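You operate a simulated robot arm through the tools that you are given. There is no shell and no other tool. Be economical: measure what you need, move in short steps, check, and stop when the job is done.

Carry out the task below with a simulated robot arm. There is one attempt and no reset: what you move stays moved.

TASK
Return the tin from the send tray to the empty bay; lock the carousel with tin 54 in the window.
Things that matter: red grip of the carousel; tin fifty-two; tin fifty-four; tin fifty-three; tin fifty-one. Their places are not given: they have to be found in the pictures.

It is judged by the outcome, as a careful person would: the job done as asked, and still so three seconds after it is handed in. It fails if anything else is knocked over, pushed out of place, dropped, spilled or broken.

THE ROBOT
A 6-joint arm with a two-finger parallel gripper, fixed in place. Base frame: the origin is at the foot of the arm, x ahead of it, y to its left, z up; the work surface is at about z = 824. Lengths are in mm, angles in rad, forces in N, time in s.
With the tool pointing down near the work surface it reaches from about 260 to 680 mm from the base axis. Its first joint turns from -1.152 to 1.152 rad. Payload 2.9 kg.
Tool frame: the origin (TCP) lies between the finger pads and is the grasp point; the fingertips stand 30 mm ahead of it; z points along the fingers, y is the line along which they close. The gripper opens to 110 mm. The fingers are 20 mm wide and 10 mm thick; the gripper's body (48 by 112 mm) begins 55 mm behind the TCP.
Orientation is that of the tool frame in the base frame, as [roll, pitch, yaw] about the fixed x, y, z axes, in that order (R = Rz(yaw) Ry(pitch) Rx(roll)). With the fingers straight down and closing along the base's y, the tool's x points along the base's -x, its y along +y and its z along -z.

THE INTERFACE
- The arm moves only by the tool send_rows. Its argument "targets" is a list of rows, each a list of 7 numbers: the shift along the tool's x, y, z in mm, then the turn, a rotation vector about the tool's x, y, z in rad, then the finger opening in mm, from 0 to 110. In form: [[tx, ty, tz, ax, ay, az, fingers], ...]. A call has 1 to 8 rows; each row is the pose to reach, as a shift and turn from the pose commanded when the call began, along the tool's axes at that moment. A row lasts 0.2 s, in which the tool goes at most 50 mm and 0.15 rad; a call with a longer step from one row to the next is refused whole, and so is a gripper value outside its range. A pose out of reach is approached as far as the arm can. The call stops where the force on the tool passes 70 N (or 10 N more than at its start, if that is more) or the arm is blocked; 0.2 s more then pass. The fingers move at their own pace (about 108 mm/s each) and stop on an object; they squeeze with about 22 N. The grip force told is the motor's: it shows also when the fingers shut on nothing. Time passes only in rows, and 0.2 s behind the last, so rows that repeat a pose let the fingers close. It gives the time, the measured TCP pose, the force on the tool (base axes), the opening and the grip force at its end, in the units of the frame above (readings bear some noise).
- Cameras (640 x 400 px; columns grow to the right, rows downward): "scene" is fixed at [92, 443.3, 1391.3]; the picture's right is [-0.63, -0.78, 0.00], its down [-0.40, 0.32, -0.86] and it looks along [0.67, -0.54, -0.52] (base axes); focal length 351 px, centre (320, 200). "wrist" rides on the gripper at [-36, 0, -57] in the tool frame; the picture's right is [0.00, -1.00, 0.00], its down [0.97, 0.00, -0.24] and it looks along [0.24, 0.00, 0.97] (tool axes); focal length 218 px, centre (320, 200).
- camera(camera): a new picture of that camera. No time passes.
- probe_pixels(camera, pixels): for up to 12 pixels [column, row] of the newest picture of that camera ("zoom" is the newest enlarged one), the place [x, y, z] in the base frame of the surface seen there, good to about 2 mm. No time passes.
- enlarge(camera, box): a new picture of the part [left, top, right, bottom] of that camera's present view, enlarged. No time passes.
- job_done(): hands the job in; it is judged then, once.

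Work in short steps. Measure before you move; look again where a grasp or a placing could have gone wrong, and mend it. You have 80 turns and 38 pictures in all, the two below and enlarged ones among them. Open the gripper and draw the arm clear of the work before you hand the job in, unless the task says otherwise; then end with one line.

The tools are called as name(argument=value, ...) on one line, values as JSON. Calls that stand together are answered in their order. send_rows: Moves the arm, as the interface text tells. Its arguments: {"type":"object","properties":{"targets":{"type":"array"}},"required":["targets"]} The other tools are called the same way: camera (camera) takes a picture; probe_pixels (camera, pixels) gives the place of the surface under pixels of a picture; enlarge (camera, box) takes an enlarged picture of a part of a camera's view; job_done () hands the job in.

At the start:

```text
time: 0.0
tool_pos: [413.4, 129.1, 1152.8]
tcp_rot: [3.141, 0.0, -3.141]
force: [-0.6, -0.7, 0.1]
gripper_width: 109.8
grasp_force: 0.3
```

scene: 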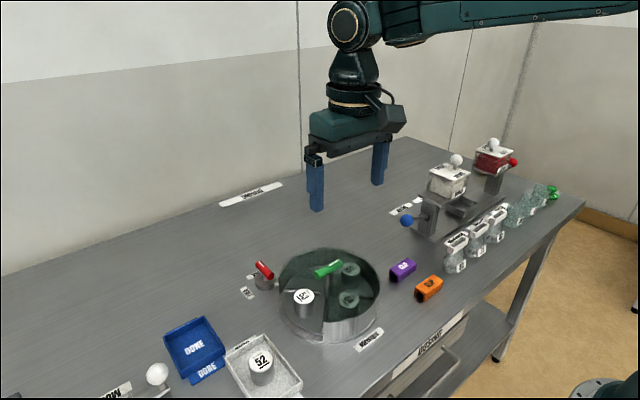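
wrist: 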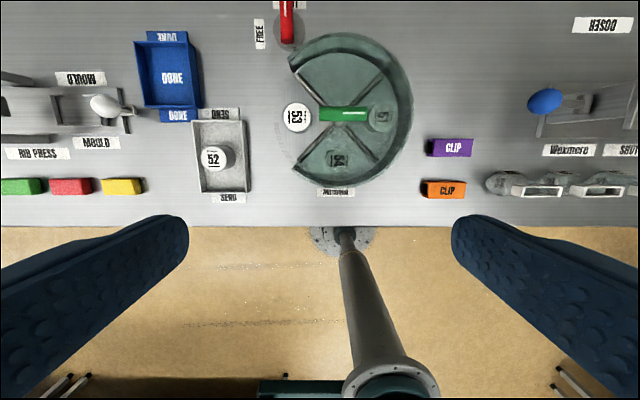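

The carousel shows tin 53 in its window, tin 52 sits in the SEND tray, and the red grip is near a FREE label. I'll enlarge these views first.

enlarge(camera="scene", box=[220, 230, 400, 400])

enlarge(camera="wrist", box=[180, 0, 440, 220])

```text
2.35 times, centred on (310, 315) of scene
```

zoom: 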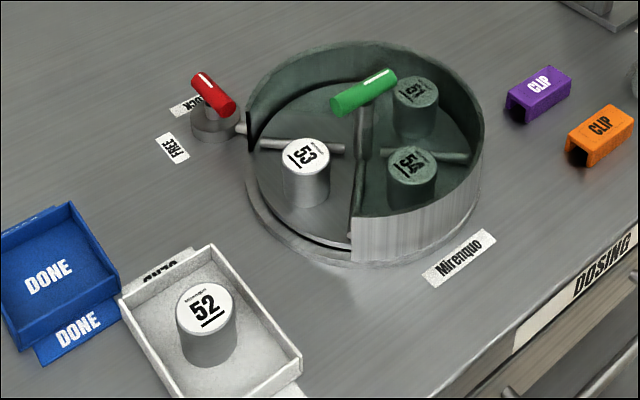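

```text
1.82 times, centred on (310, 110) of wrist
```

zoom: 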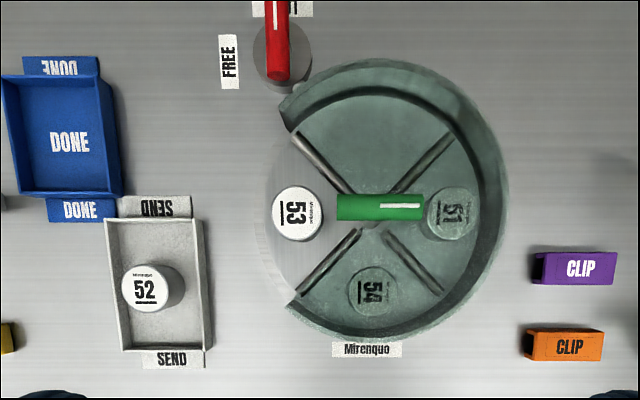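

probe_pixels(camera="zoom", pixels=[[345, 207], [415, 207], [297, 213], [145, 288], [277, 65], [275, 10], [450, 215], [372, 290], [372, 150], [228, 60], [110, 280], [205, 280]])

probe_pixels(camera="scene", pixels=[[319, 272], [339, 264], [258, 263], [269, 275], [263, 285], [304, 296], [261, 360], [325, 290], [275, 345], [285, 290]])

enlarge(camera="scene", box=[235, 240, 345, 310])

```text
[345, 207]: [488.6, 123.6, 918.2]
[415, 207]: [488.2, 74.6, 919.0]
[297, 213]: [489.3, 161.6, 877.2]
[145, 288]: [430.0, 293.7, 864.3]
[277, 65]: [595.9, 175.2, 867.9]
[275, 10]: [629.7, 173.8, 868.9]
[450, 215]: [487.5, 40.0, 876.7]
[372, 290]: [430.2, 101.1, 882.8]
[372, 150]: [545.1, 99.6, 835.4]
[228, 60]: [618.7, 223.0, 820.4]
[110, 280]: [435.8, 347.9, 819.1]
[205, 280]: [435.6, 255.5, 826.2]
```

```text
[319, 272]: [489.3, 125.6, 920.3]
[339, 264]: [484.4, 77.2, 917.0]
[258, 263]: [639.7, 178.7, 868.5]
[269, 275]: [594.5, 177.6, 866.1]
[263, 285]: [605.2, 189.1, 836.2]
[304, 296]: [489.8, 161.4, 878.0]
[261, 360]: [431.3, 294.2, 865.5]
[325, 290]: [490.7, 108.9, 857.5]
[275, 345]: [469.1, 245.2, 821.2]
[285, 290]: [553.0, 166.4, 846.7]
```

```text
5.71 times, centred on (290, 275) of scene
```

zoom: 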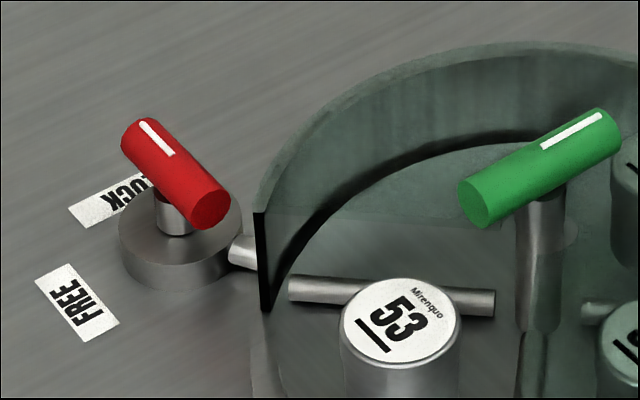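

The red grip points to LOCK, so the carousel is locked. I'll probe the grip's axis and ends, the disc, and the carousel wall top.

probe_pixels(camera="zoom", pixels=[[140, 122], [205, 190], [210, 210], [172, 160], [175, 222], [180, 260], [130, 240], [235, 225], [262, 190], [540, 220], [500, 48], [250, 252]])

probe_pixels(camera="wrist", pixels=[[283, 5], [288, 20], [294, 35], [300, 42], [272, 30], [305, 25], [340, 36], [404, 100], [345, 183], [400, 110], [297, 60], [352, 140]])

```text
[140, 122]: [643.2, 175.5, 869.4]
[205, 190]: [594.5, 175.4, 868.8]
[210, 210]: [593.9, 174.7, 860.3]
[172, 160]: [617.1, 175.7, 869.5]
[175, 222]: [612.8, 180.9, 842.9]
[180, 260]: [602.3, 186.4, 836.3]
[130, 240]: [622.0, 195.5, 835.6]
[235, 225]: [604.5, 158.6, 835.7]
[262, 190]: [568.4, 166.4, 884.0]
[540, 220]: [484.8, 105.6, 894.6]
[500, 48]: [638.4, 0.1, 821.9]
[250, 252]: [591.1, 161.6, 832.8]
```

```text
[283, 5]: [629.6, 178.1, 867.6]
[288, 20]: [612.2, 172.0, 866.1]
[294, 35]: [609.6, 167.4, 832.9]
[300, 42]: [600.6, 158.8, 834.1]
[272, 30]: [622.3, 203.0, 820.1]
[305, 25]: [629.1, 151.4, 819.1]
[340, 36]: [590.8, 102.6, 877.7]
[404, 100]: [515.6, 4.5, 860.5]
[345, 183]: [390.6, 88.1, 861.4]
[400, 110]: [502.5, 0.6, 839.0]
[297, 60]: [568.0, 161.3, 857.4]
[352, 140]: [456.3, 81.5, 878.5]
```

Pivot is about (618,175), bar top 869, disc top 836. I'll move above the red grip (fingers already close along y) and partly descend.

send_rows(targets=[[-41, 9, 0, 0, 0, 0, 50], [-82, 18, 0, 0, 0, 0, 50], [-123, 27, 0, 0, 0, 0, 50], [-164, 37, 0, 0, 0, 0, 50], [-204.6, 46, 0, 0, 0, 0, 50], [-204.6, 46, 48, 0, 0, 0, 50], [-204.6, 46, 96, 0, 0, 0, 50], [-204.6, 46, 144, 0, 0, 0, 50]])

```text
time: 1.8
tool_pos: [618.9, 172.5, 1007.6]
tcp_rot: [3.141, 0.001, 3.141]
force: [0.0, 0.7, -0.3]
gripper_width: 49.8
grasp_force: 0.0
out of reach, approached as far as the arm can: row 5, 6
```

send_rows(targets=[[0, 1, 45, 0, 0, 0, 50], [0, 1, 90, 0, 0, 0, 50], [0, 1, 115, 0, 0, 0, 50], [0, 1, 134, 0, 0, 0, 50]])

camera(camera="wrist")

```text
time: 2.8
tool_pos: [617.6, 175.4, 874.2]
tcp_rot: [3.141, 0.0, -3.141]
force: [0.4, -0.1, -0.2]
gripper_width: 49.9
grasp_force: 0.0
```

```text
32 pictures are left
```

wrist: 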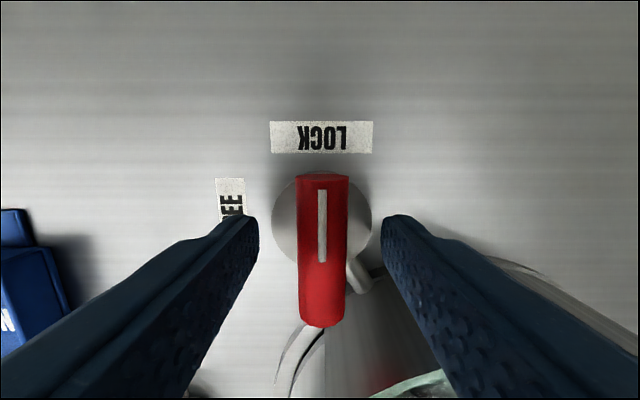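

Fingers straddle the red bar (≈(322,250)). Close, then turn toward FREE (base CCW, tool -z).

send_rows(targets=[[0, 0, 0, 0, 0, 0, 0], [0, 0, 0, 0, 0, 0, 0], [0, 0, 0, 0, 0, -0.12, 0], [0, 0, 0, 0, 0, -0.24, 0], [0, 0, 0, 0, 0, -0.36, 0], [0, 0, 0, 0, 0, -0.48, 0]])

```text
time: 4.2
tool_pos: [617.4, 175.0, 873.9]
tcp_rot: [3.141, -0.003, -2.661]
force: [-5.1, -12.1, -3.0]
gripper_width: 17.9
grasp_force: 45.0
```

send_rows(targets=[[0, 0, 0, 0, 0, -0.14, 0], [0, 0, 0, 0, 0, -0.28, 0], [0, 0, 0, 0, 0, -0.42, 0], [0, 0, 0, 0, 0, -0.56, 0], [0, 0, 0, 0, 0, -0.7, 0], [0, 0, 0, 0, 0, -0.84, 0], [0, 0, 0, 0, 0, -0.97, 0], [0, 0, 0, 0, 0, -1.09, 0]])

camera(camera="scene")

```text
time: 6.0
tool_pos: [617.8, 175.3, 873.6]
tcp_rot: [3.14, 0.0, -1.571]
force: [-10.4, -22.5, -1.1]
gripper_width: 17.5
grasp_force: 45.0
```

```text
31 pictures are left
```

scene: 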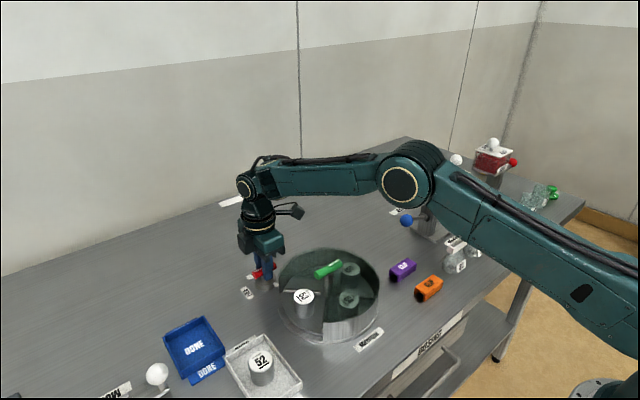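

Grip appears turned to FREE. Release, rise, and look.

send_rows(targets=[[0, 0, 0, 0, 0, 0, 46], [0, 0, 0, 0, 0, 0, 46], [0, 0, -40, 0, 0, 0, 46], [0, 0, -85, 0, 0, 0, 46], [0, 0, -130, 0, 0, 0, 46]])

enlarge(camera="scene", box=[220, 240, 380, 340])

```text
time: 7.2
tool_pos: [617.3, 176.7, 1004.2]
tcp_rot: [3.141, 0.001, -1.57]
force: [0.8, 0.1, -0.2]
gripper_width: 46.0
grasp_force: 0.0
```

```text
4.00 times, centred on (300, 290) of scene
```

zoom: 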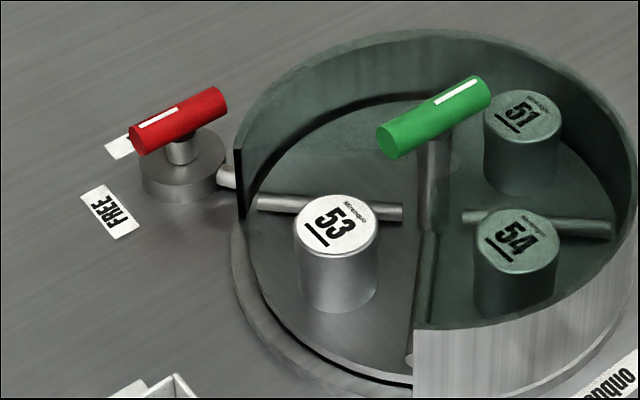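

Red grip now points to FREE. Move to above the green handle at (488.5,100.5), tool yaw already right, and descend to TCP ~929.

send_rows(targets=[[19, 32, 0, 0, 0, 0, 46], [38, 64, 0, 0, 0, 0, 46], [56, 97, 0, 0, 0, 0, 46], [75, 129, 0, 0, 0, 0, 46], [75, 129, 30, 0, 0, 0, 46], [75, 129, 55, 0, 0, 0, 46]])

camera(camera="wrist")

```text
time: 8.6
tool_pos: [488.5, 101.1, 948.1]
tcp_rot: [3.141, 0.0, -1.571]
force: [-0.7, -0.2, 0.4]
gripper_width: 46.0
grasp_force: 0.0
```

```text
29 pictures are left
```

wrist: 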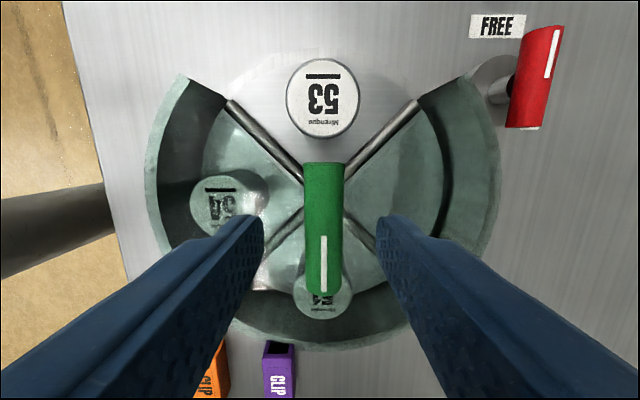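

Bar is centred between the fingers; descend 19, close and start turning CCW by 0.48.

send_rows(targets=[[0, 0, 19, 0, 0, 0, 46], [0, 0, 19, 0, 0, 0, 0], [0, 0, 19, 0, 0, 0, 0], [0, 0, 19, 0, 0, -0.12, 0], [0, 0, 19, 0, 0, -0.24, 0], [0, 0, 19, 0, 0, -0.36, 0], [0, 0, 19, 0, 0, -0.48, 0]])

enlarge(camera="scene", box=[220, 230, 400, 350])

```text
time: 10.2
tool_pos: [489.6, 100.9, 931.1]
tcp_rot: [-3.141, 0.0, -1.087]
force: [15.7, 0.1, -4.6]
gripper_width: 17.5
grasp_force: 44.8
```

```text
3.33 times, centred on (310, 290) of scene
```

zoom: 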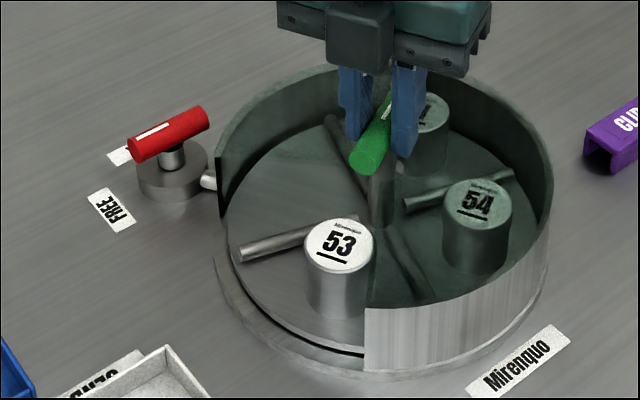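

The carousel turns with the handle. Finish the quarter turn (1.09 more).

send_rows(targets=[[0, 0, 0, 0, 0, -0.14, 0], [0, 0, 0, 0, 0, -0.28, 0], [0, 0, 0, 0, 0, -0.42, 0], [0, 0, 0, 0, 0, -0.56, 0], [0, 0, 0, 0, 0, -0.7, 0], [0, 0, 0, 0, 0, -0.84, 0], [0, 0, 0, 0, 0, -0.97, 0], [0, 0, 0, 0, 0, -1.09, 0]])

enlarge(camera="scene", box=[220, 230, 400, 350])

```text
time: 12.0
tool_pos: [489.2, 101.3, 931.7]
tcp_rot: [3.14, 0.004, -0.002]
force: [-2.3, -10.3, 10.8]
gripper_width: 18.0
grasp_force: 45.0
```

```text
3.33 times, centred on (310, 290) of scene
```

zoom: 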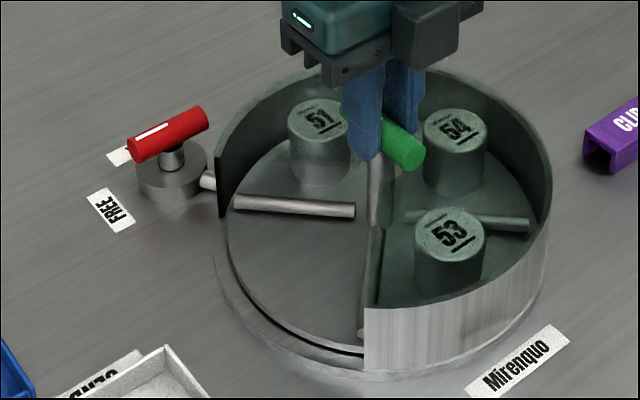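

Empty bay is in the window. Release, rise, and turn tool back a quarter turn (to yaw -π/2).

send_rows(targets=[[0, 0, 0, 0, 0, 0, 50], [0, 0, 0, 0, 0, 0, 50], [0, 0, -45, 0, 0, 0, 50], [0, 0, -90, 0, 0, 0, 50]])

send_rows(targets=[[-10, -36, 0, 0, 0, 0.14, 64], [-20, -72, 0, 0, 0, 0.28, 64], [-30, -108, 0, 0, 0, 0.42, 64], [-40, -144, 0, 0, 0, 0.56, 64], [-58, -180, 0, 0, 0, 0.7, 64], [-58, -192, 0, 0, 0, 0.84, 64], [-58, -192, 0, 0, 0, 0.98, 64], [-58, -192, 0, 0, 0, 1.12, 64]])

send_rows(targets=[[0, 0, 0, 0, 0, 0.15, 64], [0, 0, 0, 0, 0, 0.3, 64], [0, 0, 0, 0, 0, 0.45, 64]])

camera(camera="wrist")

enlarge(camera="scene", box=[220, 230, 400, 350])

```text
time: 13.0
tool_pos: [490.5, 99.4, 1022.3]
tcp_rot: [-3.141, 0.0, -0.001]
force: [0.0, 0.0, 0.3]
gripper_width: 50.1
grasp_force: 0.2
```

```text
time: 14.8
tool_pos: [431.8, 292.4, 1020.4]
tcp_rot: [3.141, -0.001, -1.122]
force: [-1.2, 1.4, 0.3]
gripper_width: 63.8
grasp_force: 0.1
```

```text
time: 15.6
tool_pos: [429.9, 293.5, 1020.7]
tcp_rot: [3.14, 0.0, -1.574]
force: [-0.5, -0.2, 0.2]
gripper_width: 64.0
grasp_force: 0.1
```

```text
26 pictures are left
```

wrist: 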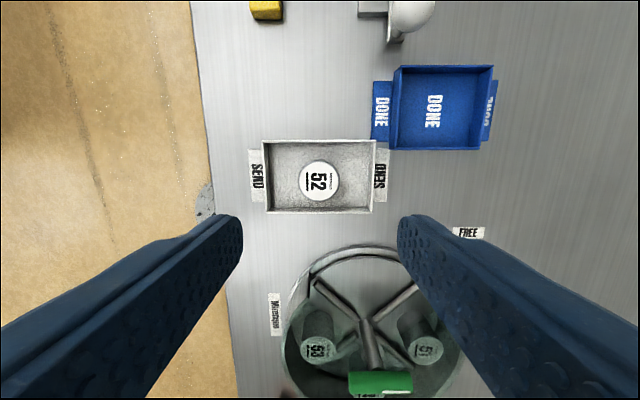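

```text
3.33 times, centred on (310, 290) of scene
```

zoom: 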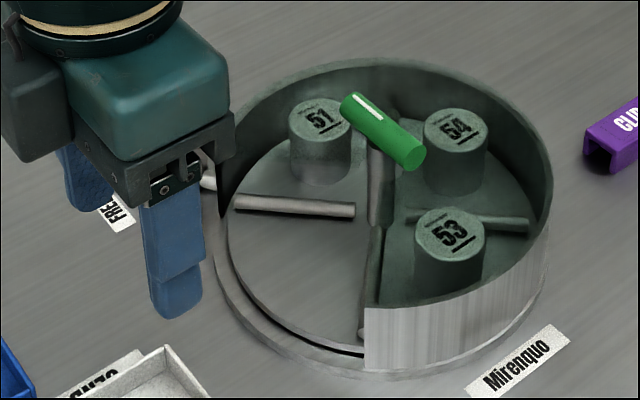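

probe_pixels(camera="wrist", pixels=[[319, 181], [301, 181], [338, 181], [319, 163], [319, 198], [264, 185], [375, 185], [320, 141], [320, 211], [280, 185], [360, 185], [320, 280]])

enlarge(camera="wrist", box=[250, 120, 450, 245])

```text
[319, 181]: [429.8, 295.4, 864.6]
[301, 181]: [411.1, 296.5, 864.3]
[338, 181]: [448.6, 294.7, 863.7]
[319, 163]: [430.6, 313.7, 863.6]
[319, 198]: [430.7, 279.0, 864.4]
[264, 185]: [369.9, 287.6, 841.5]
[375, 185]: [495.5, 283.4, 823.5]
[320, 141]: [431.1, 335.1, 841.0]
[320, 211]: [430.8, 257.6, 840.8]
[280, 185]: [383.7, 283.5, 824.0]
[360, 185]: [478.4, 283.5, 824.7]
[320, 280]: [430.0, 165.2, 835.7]
```

```text
3.20 times, centred on (350, 182) of wrist
```

zoom: 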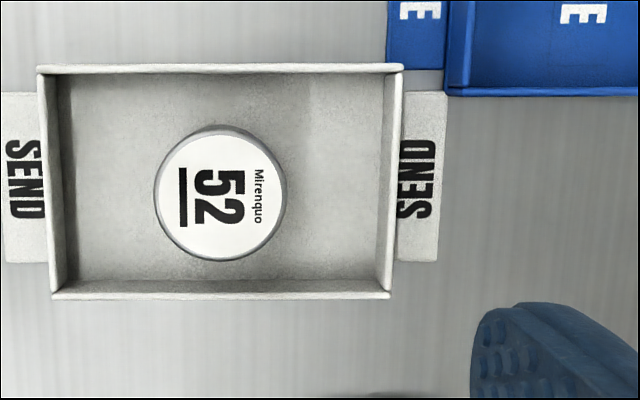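

Tin 52 centre (430,295.5), Ø≈38, top 864; tray walls leave room for fingers along x. Descend to TCP 865 and grip.

send_rows(targets=[[-2, 0, 45, 0, 0, 0, 64], [-2, 0, 90, 0, 0, 0, 64], [-2, 0, 130, 0, 0, 0, 64], [-2, 0, 156, 0, 0, 0, 64], [-2, 0, 156, 0, 0, 0, 0], [-2, 0, 156, 0, 0, 0, 0], [-2, 0, 156, 0, 0, 0, 0]])

```text
time: 17.2
tool_pos: [432.9, 295.9, 864.8]
tcp_rot: [-3.14, 0.001, -1.572]
force: [0.2, -0.1, 0.9]
gripper_width: 40.3
grasp_force: 21.9
```

Gripped at 40 mm. Lift by 110.

send_rows(targets=[[0, 0, -15, 0, 0, 0, 0], [0, 0, -50, 0, 0, 0, 0], [0, 0, -90, 0, 0, 0, 0], [0, 0, -110, 0, 0, 0, 0]])

camera(camera="wrist")

```text
time: 18.2
tool_pos: [432.4, 294.4, 975.4]
tcp_rot: [3.141, 0.0, -1.57]
force: [-0.1, 0.2, -0.2]
gripper_width: 40.6
grasp_force: 21.9
```

```text
23 pictures are left
```

wrist: 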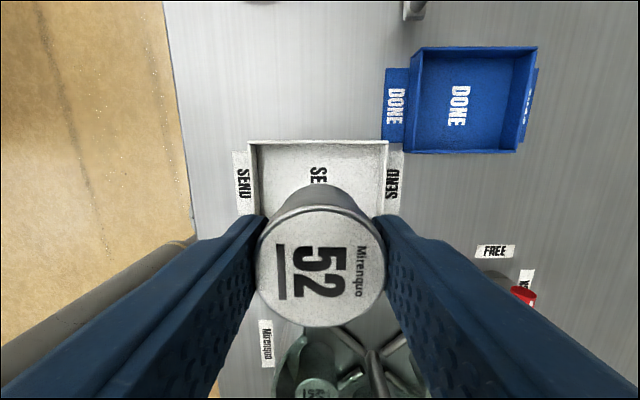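

Tin held. Carry to over the bay at (488.8,161).

send_rows(targets=[[33, -14, 0, 0, 0, 0, 0], [66, -28, 0, 0, 0, 0, 0], [100, -42, 0, 0, 0, 0, 0], [133.5, -57, 0, 0, 0, 0, 0], [133.5, -57, 0, 0, 0, 0, 0]])

send_rows(targets=[[0, 0, 25, 0, 0, 0, 0], [0, 0, 50, 0, 0, 0, 0], [0, 0, 50, 0, 0, 0, 0]])

camera(camera="wrist")

enlarge(camera="scene", box=[220, 230, 400, 350])

```text
time: 19.4
tool_pos: [489.9, 161.6, 974.4]
tcp_rot: [3.141, 0.001, -1.57]
force: [-0.3, 0.4, -0.4]
gripper_width: 40.7
grasp_force: 21.7
```

```text
time: 20.2
tool_pos: [491.0, 161.1, 924.0]
tcp_rot: [3.141, 0.001, -1.571]
force: [-0.6, -0.6, -0.5]
gripper_width: 40.4
grasp_force: 22.3
```

```text
22 pictures are left
```

wrist: 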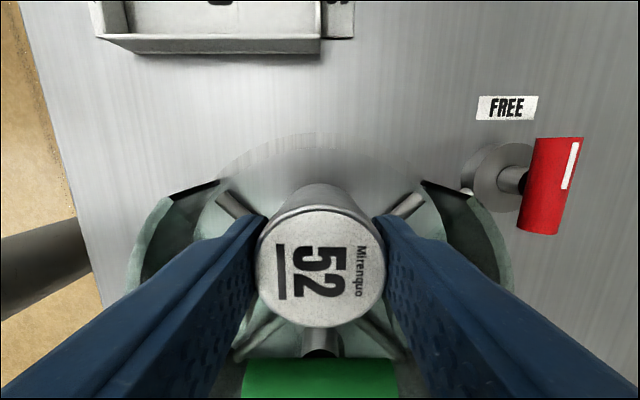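

```text
3.33 times, centred on (310, 290) of scene
```

zoom: 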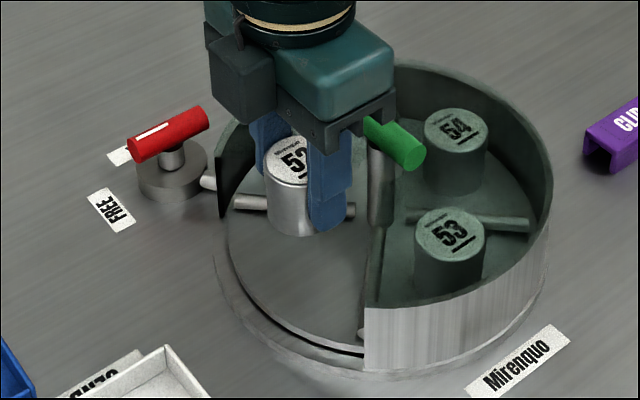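

Aligned. Lower slowly to TCP ~876.

send_rows(targets=[[0, 1, 25, 0, 0, 0, 0], [0, 1, 40, 0, 0, 0, 0], [0, 1, 45, 0, 0, 0, 0], [0, 1, 48, 0, 0, 0, 0]])

```text
time: 21.2
tool_pos: [487.6, 162.1, 877.3]
tcp_rot: [-3.139, 0.0, -1.573]
force: [-1.4, 0.0, 7.7]
gripper_width: 40.5
grasp_force: 21.8
```

Light contact (7.7 N up). Release gently to 54 mm and rise.

send_rows(targets=[[0, 0, 0, 0, 0, 0, 54], [0, 0, 0, 0, 0, 0, 54], [0, 0, -40, 0, 0, 0, 54], [0, 0, -85, 0, 0, 0, 54], [0, 0, -120, 0, 0, 0, 54]])

camera(camera="wrist")

enlarge(camera="scene", box=[220, 230, 400, 350])

```text
time: 22.4
tool_pos: [487.7, 160.6, 995.1]
tcp_rot: [-3.141, 0.0, -1.569]
force: [1.2, 0.1, -0.4]
gripper_width: 53.9
grasp_force: 0.1
```

```text
20 pictures are left
```

wrist: 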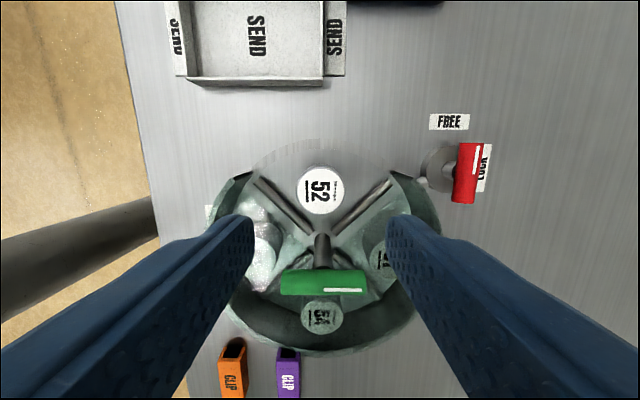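

```text
3.33 times, centred on (310, 290) of scene
```

zoom: 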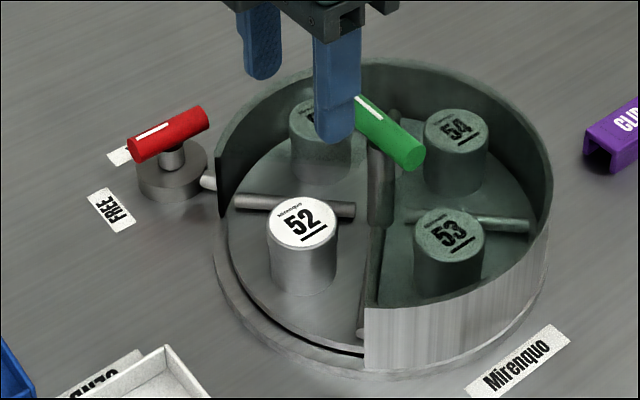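

Tin 52 is well seated. Go over the handle, with tool turned to yaw 0 (fingers across the bar along x).

send_rows(targets=[[8, -1, 0, 0, 0, -0.145, 50], [16, -1, 0, 0, 0, -0.29, 50], [24, -1, 0, 0, 0, -0.435, 50], [32, -1, 0, 0, 0, -0.58, 50], [40, -1, 0, 0, 0, -0.725, 50], [48, -1, 0, 0, 0, -0.87, 50], [54, -1, 0, 0, 0, -1.015, 50], [60.5, -1, 0, 0, 0, -1.15, 50]])

send_rows(targets=[[0, 0, 0, 0, 0, -0.14, 50], [0, 0, 0, 0, 0, -0.28, 50], [0, 0, 0, 0, 0, -0.42, 50], [0, 0, 25, 0, 0, -0.42, 50], [0, 0, 45, 0, 0, -0.42, 50]])

camera(camera="wrist")

```text
time: 24.2
tool_pos: [489.3, 100.8, 998.2]
tcp_rot: [-3.141, -0.001, -0.419]
force: [-0.2, 1.0, -0.7]
gripper_width: 50.0
grasp_force: 0.1
```

```text
time: 25.4
tool_pos: [489.4, 100.5, 950.7]
tcp_rot: [3.141, 0.0, 0.001]
force: [0.8, -0.2, 0.2]
gripper_width: 49.8
grasp_force: 0.0
```

```text
18 pictures are left
```

wrist: 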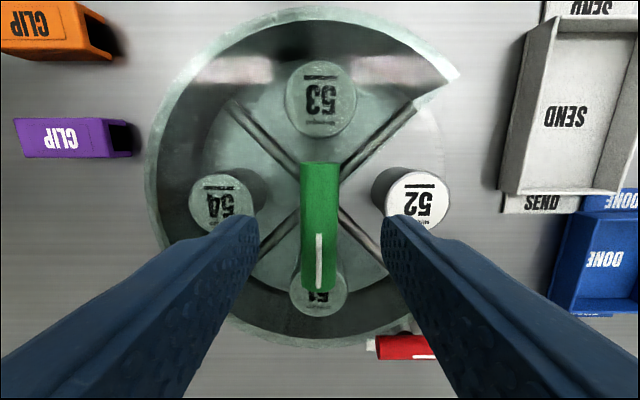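

Centred on the bar. Descend 20, grip, and begin the half-turn clockwise.

send_rows(targets=[[0, 0, 20, 0, 0, 0, 50], [0, 0, 20, 0, 0, 0, 0], [0, 0, 20, 0, 0, 0, 0], [0, 0, 20, 0, 0, 0.12, 0], [0, 0, 20, 0, 0, 0.24, 0], [0, 0, 20, 0, 0, 0.36, 0], [0, 0, 20, 0, 0, 0.48, 0], [0, 0, 20, 0, 0, 0.6, 0]])

send_rows(targets=[[0, 0, 0, 0, 0, 0.12, 0], [0, 0, 0, 0, 0, 0.24, 0], [0, 0, 0, 0, 0, 0.36, 0], [0, 0, 0, 0, 0, 0.48, 0], [0, 0, 0, 0, 0, 0.6, 0], [0, 0, 0, 0, 0, 0.72, 0], [0, 0, 0, 0, 0, 0.84, 0], [0, 0, 0, 0, 0, 0.97, 0]])

enlarge(camera="scene", box=[220, 230, 400, 350])

```text
time: 27.2
tool_pos: [487.4, 101.8, 930.9]
tcp_rot: [-3.141, 0.0, -0.605]
force: [-0.5, -1.9, 0.5]
gripper_width: 17.7
grasp_force: 45.1
```

```text
time: 29.0
tool_pos: [489.8, 102.8, 931.7]
tcp_rot: [-3.138, 0.003, -1.573]
force: [18.9, 15.3, -17.0]
gripper_width: 17.7
grasp_force: 45.2
```

```text
3.33 times, centred on (310, 290) of scene
```

zoom: 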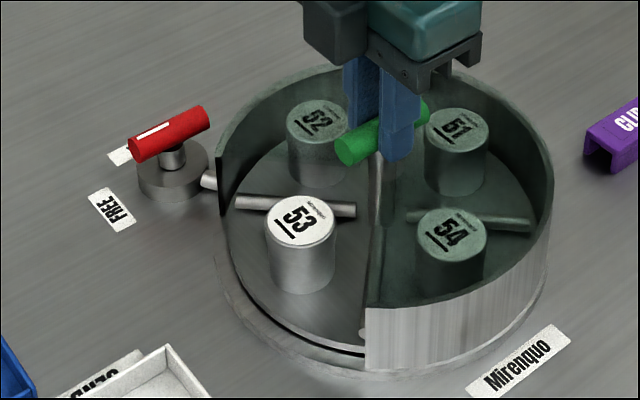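

53 is in the window; 54 follows with another quarter turn. Continue.

send_rows(targets=[[0, 0, 0, 0, 0, 0.12, 0], [0, 0, 0, 0, 0, 0.24, 0], [0, 0, 0, 0, 0, 0.36, 0], [0, 0, 0, 0, 0, 0.48, 0], [0, 0, 0, 0, 0, 0.6, 0], [0, 0, 0, 0, 0, 0.72, 0], [0, 0, 0, 0, 0, 0.84, 0]])

send_rows(targets=[[0, 0, 0, 0, 0, 0.12, 0], [0, 0, 0, 0, 0, 0.24, 0], [0, 0, 0, 0, 0, 0.36, 0], [0, 0, 0, 0, 0, 0.48, 0], [0, 0, 0, 0, 0, 0.6, 0], [0, 0, 0, 0, 0, 0.73, 0]])

enlarge(camera="scene", box=[220, 230, 400, 350])

```text
time: 30.6
tool_pos: [491.4, 100.7, 931.8]
tcp_rot: [-3.138, 0.004, -2.417]
force: [27.2, 9.6, -19.3]
gripper_width: 17.6
grasp_force: 44.5
```

```text
time: 32.0
tool_pos: [491.4, 100.3, 931.9]
tcp_rot: [3.141, 0.007, 3.133]
force: [26.9, -12.9, -11.4]
gripper_width: 17.6
grasp_force: 45.1
```

```text
3.33 times, centred on (310, 290) of scene
```

zoom: 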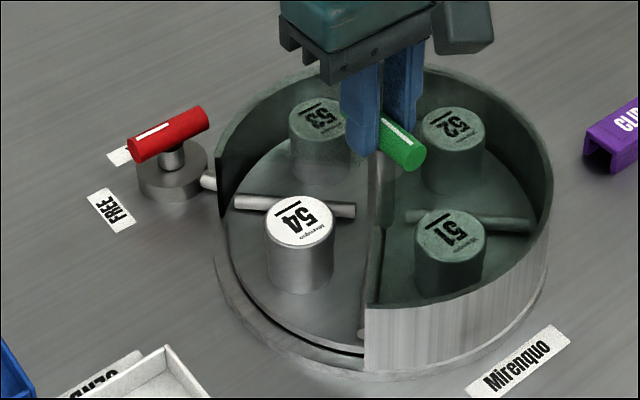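

54 is in the window. Release, rise and check alignment.

send_rows(targets=[[0, 0, 0, 0, 0, 0, 50], [0, 0, 0, 0, 0, 0, 50], [0, 0, -35, 0, 0, 0, 50], [0, 0, -80, 0, 0, 0, 50]])

camera(camera="wrist")

```text
time: 33.0
tool_pos: [489.7, 102.2, 1012.2]
tcp_rot: [-3.141, -0.003, -3.14]
force: [-0.3, -0.5, -0.2]
gripper_width: 49.9
grasp_force: 0.0
```

```text
15 pictures are left
```

wrist: 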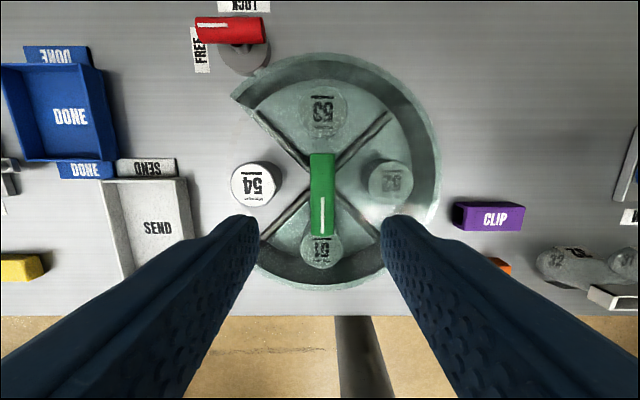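

Handle is square to the bay. Now move to the red grip, turning the tool to yaw -π/2.

send_rows(targets=[[-18, 10, 0, 0, 0, -0.145, 50], [-36, 21, 0, 0, 0, -0.29, 50], [-54, 31, 0, 0, 0, -0.435, 50], [-72, 42, 0, 0, 0, -0.58, 50], [-90, 52, 0, 0, 0, -0.725, 50], [-105, 61, 0, 0, 0, -0.87, 50], [-118, 69, 0, 0, 0, -1.015, 50], [-128, 74.5, 0, 0, 0, -1.15, 50]])

send_rows(targets=[[0, 0, 0, 0, 0, -0.14, 50], [0, 0, 0, 0, 0, -0.28, 50], [0, 0, 0, 0, 0, -0.42, 50], [0, 0, 45, 0, 0, -0.42, 50], [0, 0, 90, 0, 0, -0.42, 50], [0, 0, 115, 0, 0, -0.42, 50]])

camera(camera="wrist")

```text
time: 34.8
tool_pos: [618.0, 174.8, 1012.0]
tcp_rot: [-3.14, 0.0, -1.991]
force: [0.8, 0.7, 0.2]
gripper_width: 49.9
grasp_force: 0.1
```

```text
time: 36.2
tool_pos: [615.2, 175.9, 895.0]
tcp_rot: [-3.141, 0.0, -1.573]
force: [-0.2, 0.2, -0.1]
gripper_width: 50.0
grasp_force: 0.0
```

```text
14 pictures are left
```

wrist: 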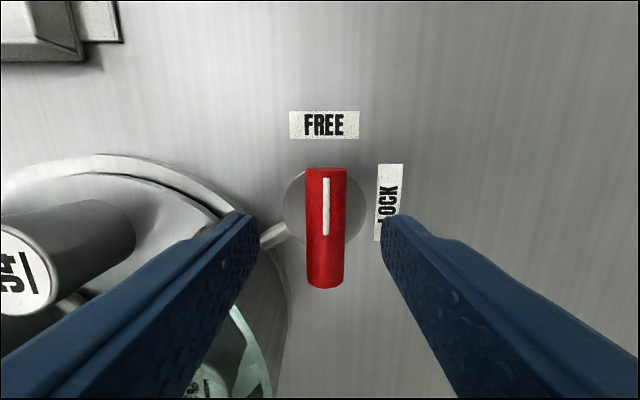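

Bar is slightly right (col 326); shift 1.5 mm in x, descend 22, close and turn clockwise toward LOCK.

send_rows(targets=[[0, -1.5, 22, 0, 0, 0, 50], [0, -1.5, 22, 0, 0, 0, 0], [0, -1.5, 22, 0, 0, 0, 0], [0, -1.5, 22, 0, 0, 0.12, 0], [0, -1.5, 22, 0, 0, 0.24, 0], [0, -1.5, 22, 0, 0, 0.36, 0], [0, -1.5, 22, 0, 0, 0.48, 0]])

send_rows(targets=[[0, 0, 0, 0, 0, 0.14, 0], [0, 0, 0, 0, 0, 0.28, 0], [0, 0, 0, 0, 0, 0.42, 0], [0, 0, 0, 0, 0, 0.56, 0], [0, 0, 0, 0, 0, 0.7, 0], [0, 0, 0, 0, 0, 0.84, 0], [0, 0, 0, 0, 0, 0.97, 0], [0, 0, 0, 0, 0, 1.1, 0]])

enlarge(camera="scene", box=[220, 230, 400, 350])

```text
time: 37.8
tool_pos: [618.5, 175.1, 875.8]
tcp_rot: [3.141, -0.001, -2.054]
force: [-2.1, -7.2, 0.7]
gripper_width: 17.8
grasp_force: 45.0
```

```text
time: 39.6
tool_pos: [617.0, 175.1, 874.6]
tcp_rot: [-3.141, -0.002, 3.13]
force: [-10.2, -11.1, 3.1]
gripper_width: 17.8
grasp_force: 44.6
```

```text
3.33 times, centred on (310, 290) of scene
```

zoom: 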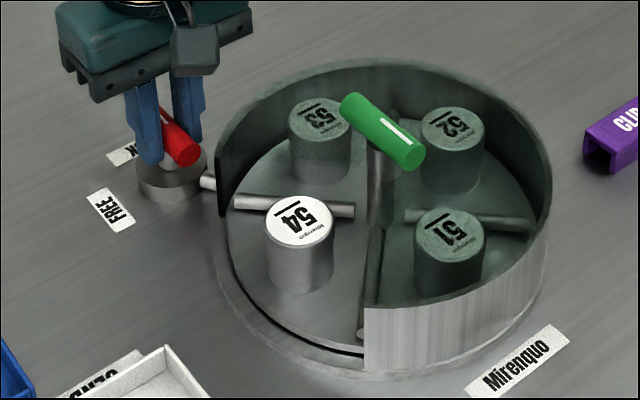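

Lock turned fully. Release, rise and draw back.

send_rows(targets=[[0, 0, 0, 0, 0, 0, 50], [0, 0, 0, 0, 0, 0, 50], [0, 0, -40, 0, 0, 0, 50], [0, 0, -85, 0, 0, 0, 50], [0, 0, -130, 0, 0, 0, 50], [20, 0, -170, 0, 0, 0, 50], [60, 0, -200, 0, 0, 0, 50], [100, 0, -230, 0, 0, 0, 50]])

enlarge(camera="scene", box=[220, 240, 380, 340])

camera(camera="wrist")

```text
time: 41.4
tool_pos: [517.4, 178.3, 1105.3]
tcp_rot: [-3.141, -0.001, 3.132]
force: [0.4, 0.0, 0.1]
gripper_width: 50.2
grasp_force: 0.1
```

```text
4.00 times, centred on (300, 290) of scene
```

zoom: 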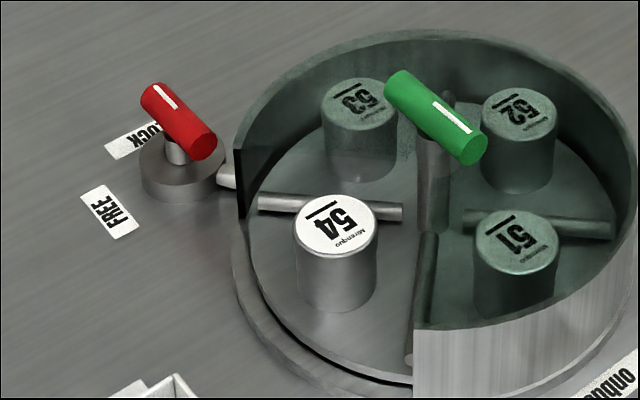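

```text
11 pictures are left
```

wrist: 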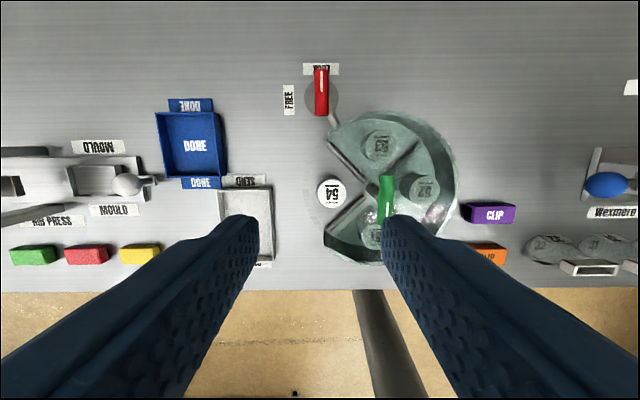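

Red grip points to LOCK, 54 is in the window, all tins stand upright in their bays, and the arm is clear. Handing in.

job_done()

```text
The job is handed in.
```

Tin 52 is back in what was the empty bay, and the carousel is locked with tin 54 in the window; I judged the lock by the red grip pointing to LOCK and did not try turning the carousel against it.
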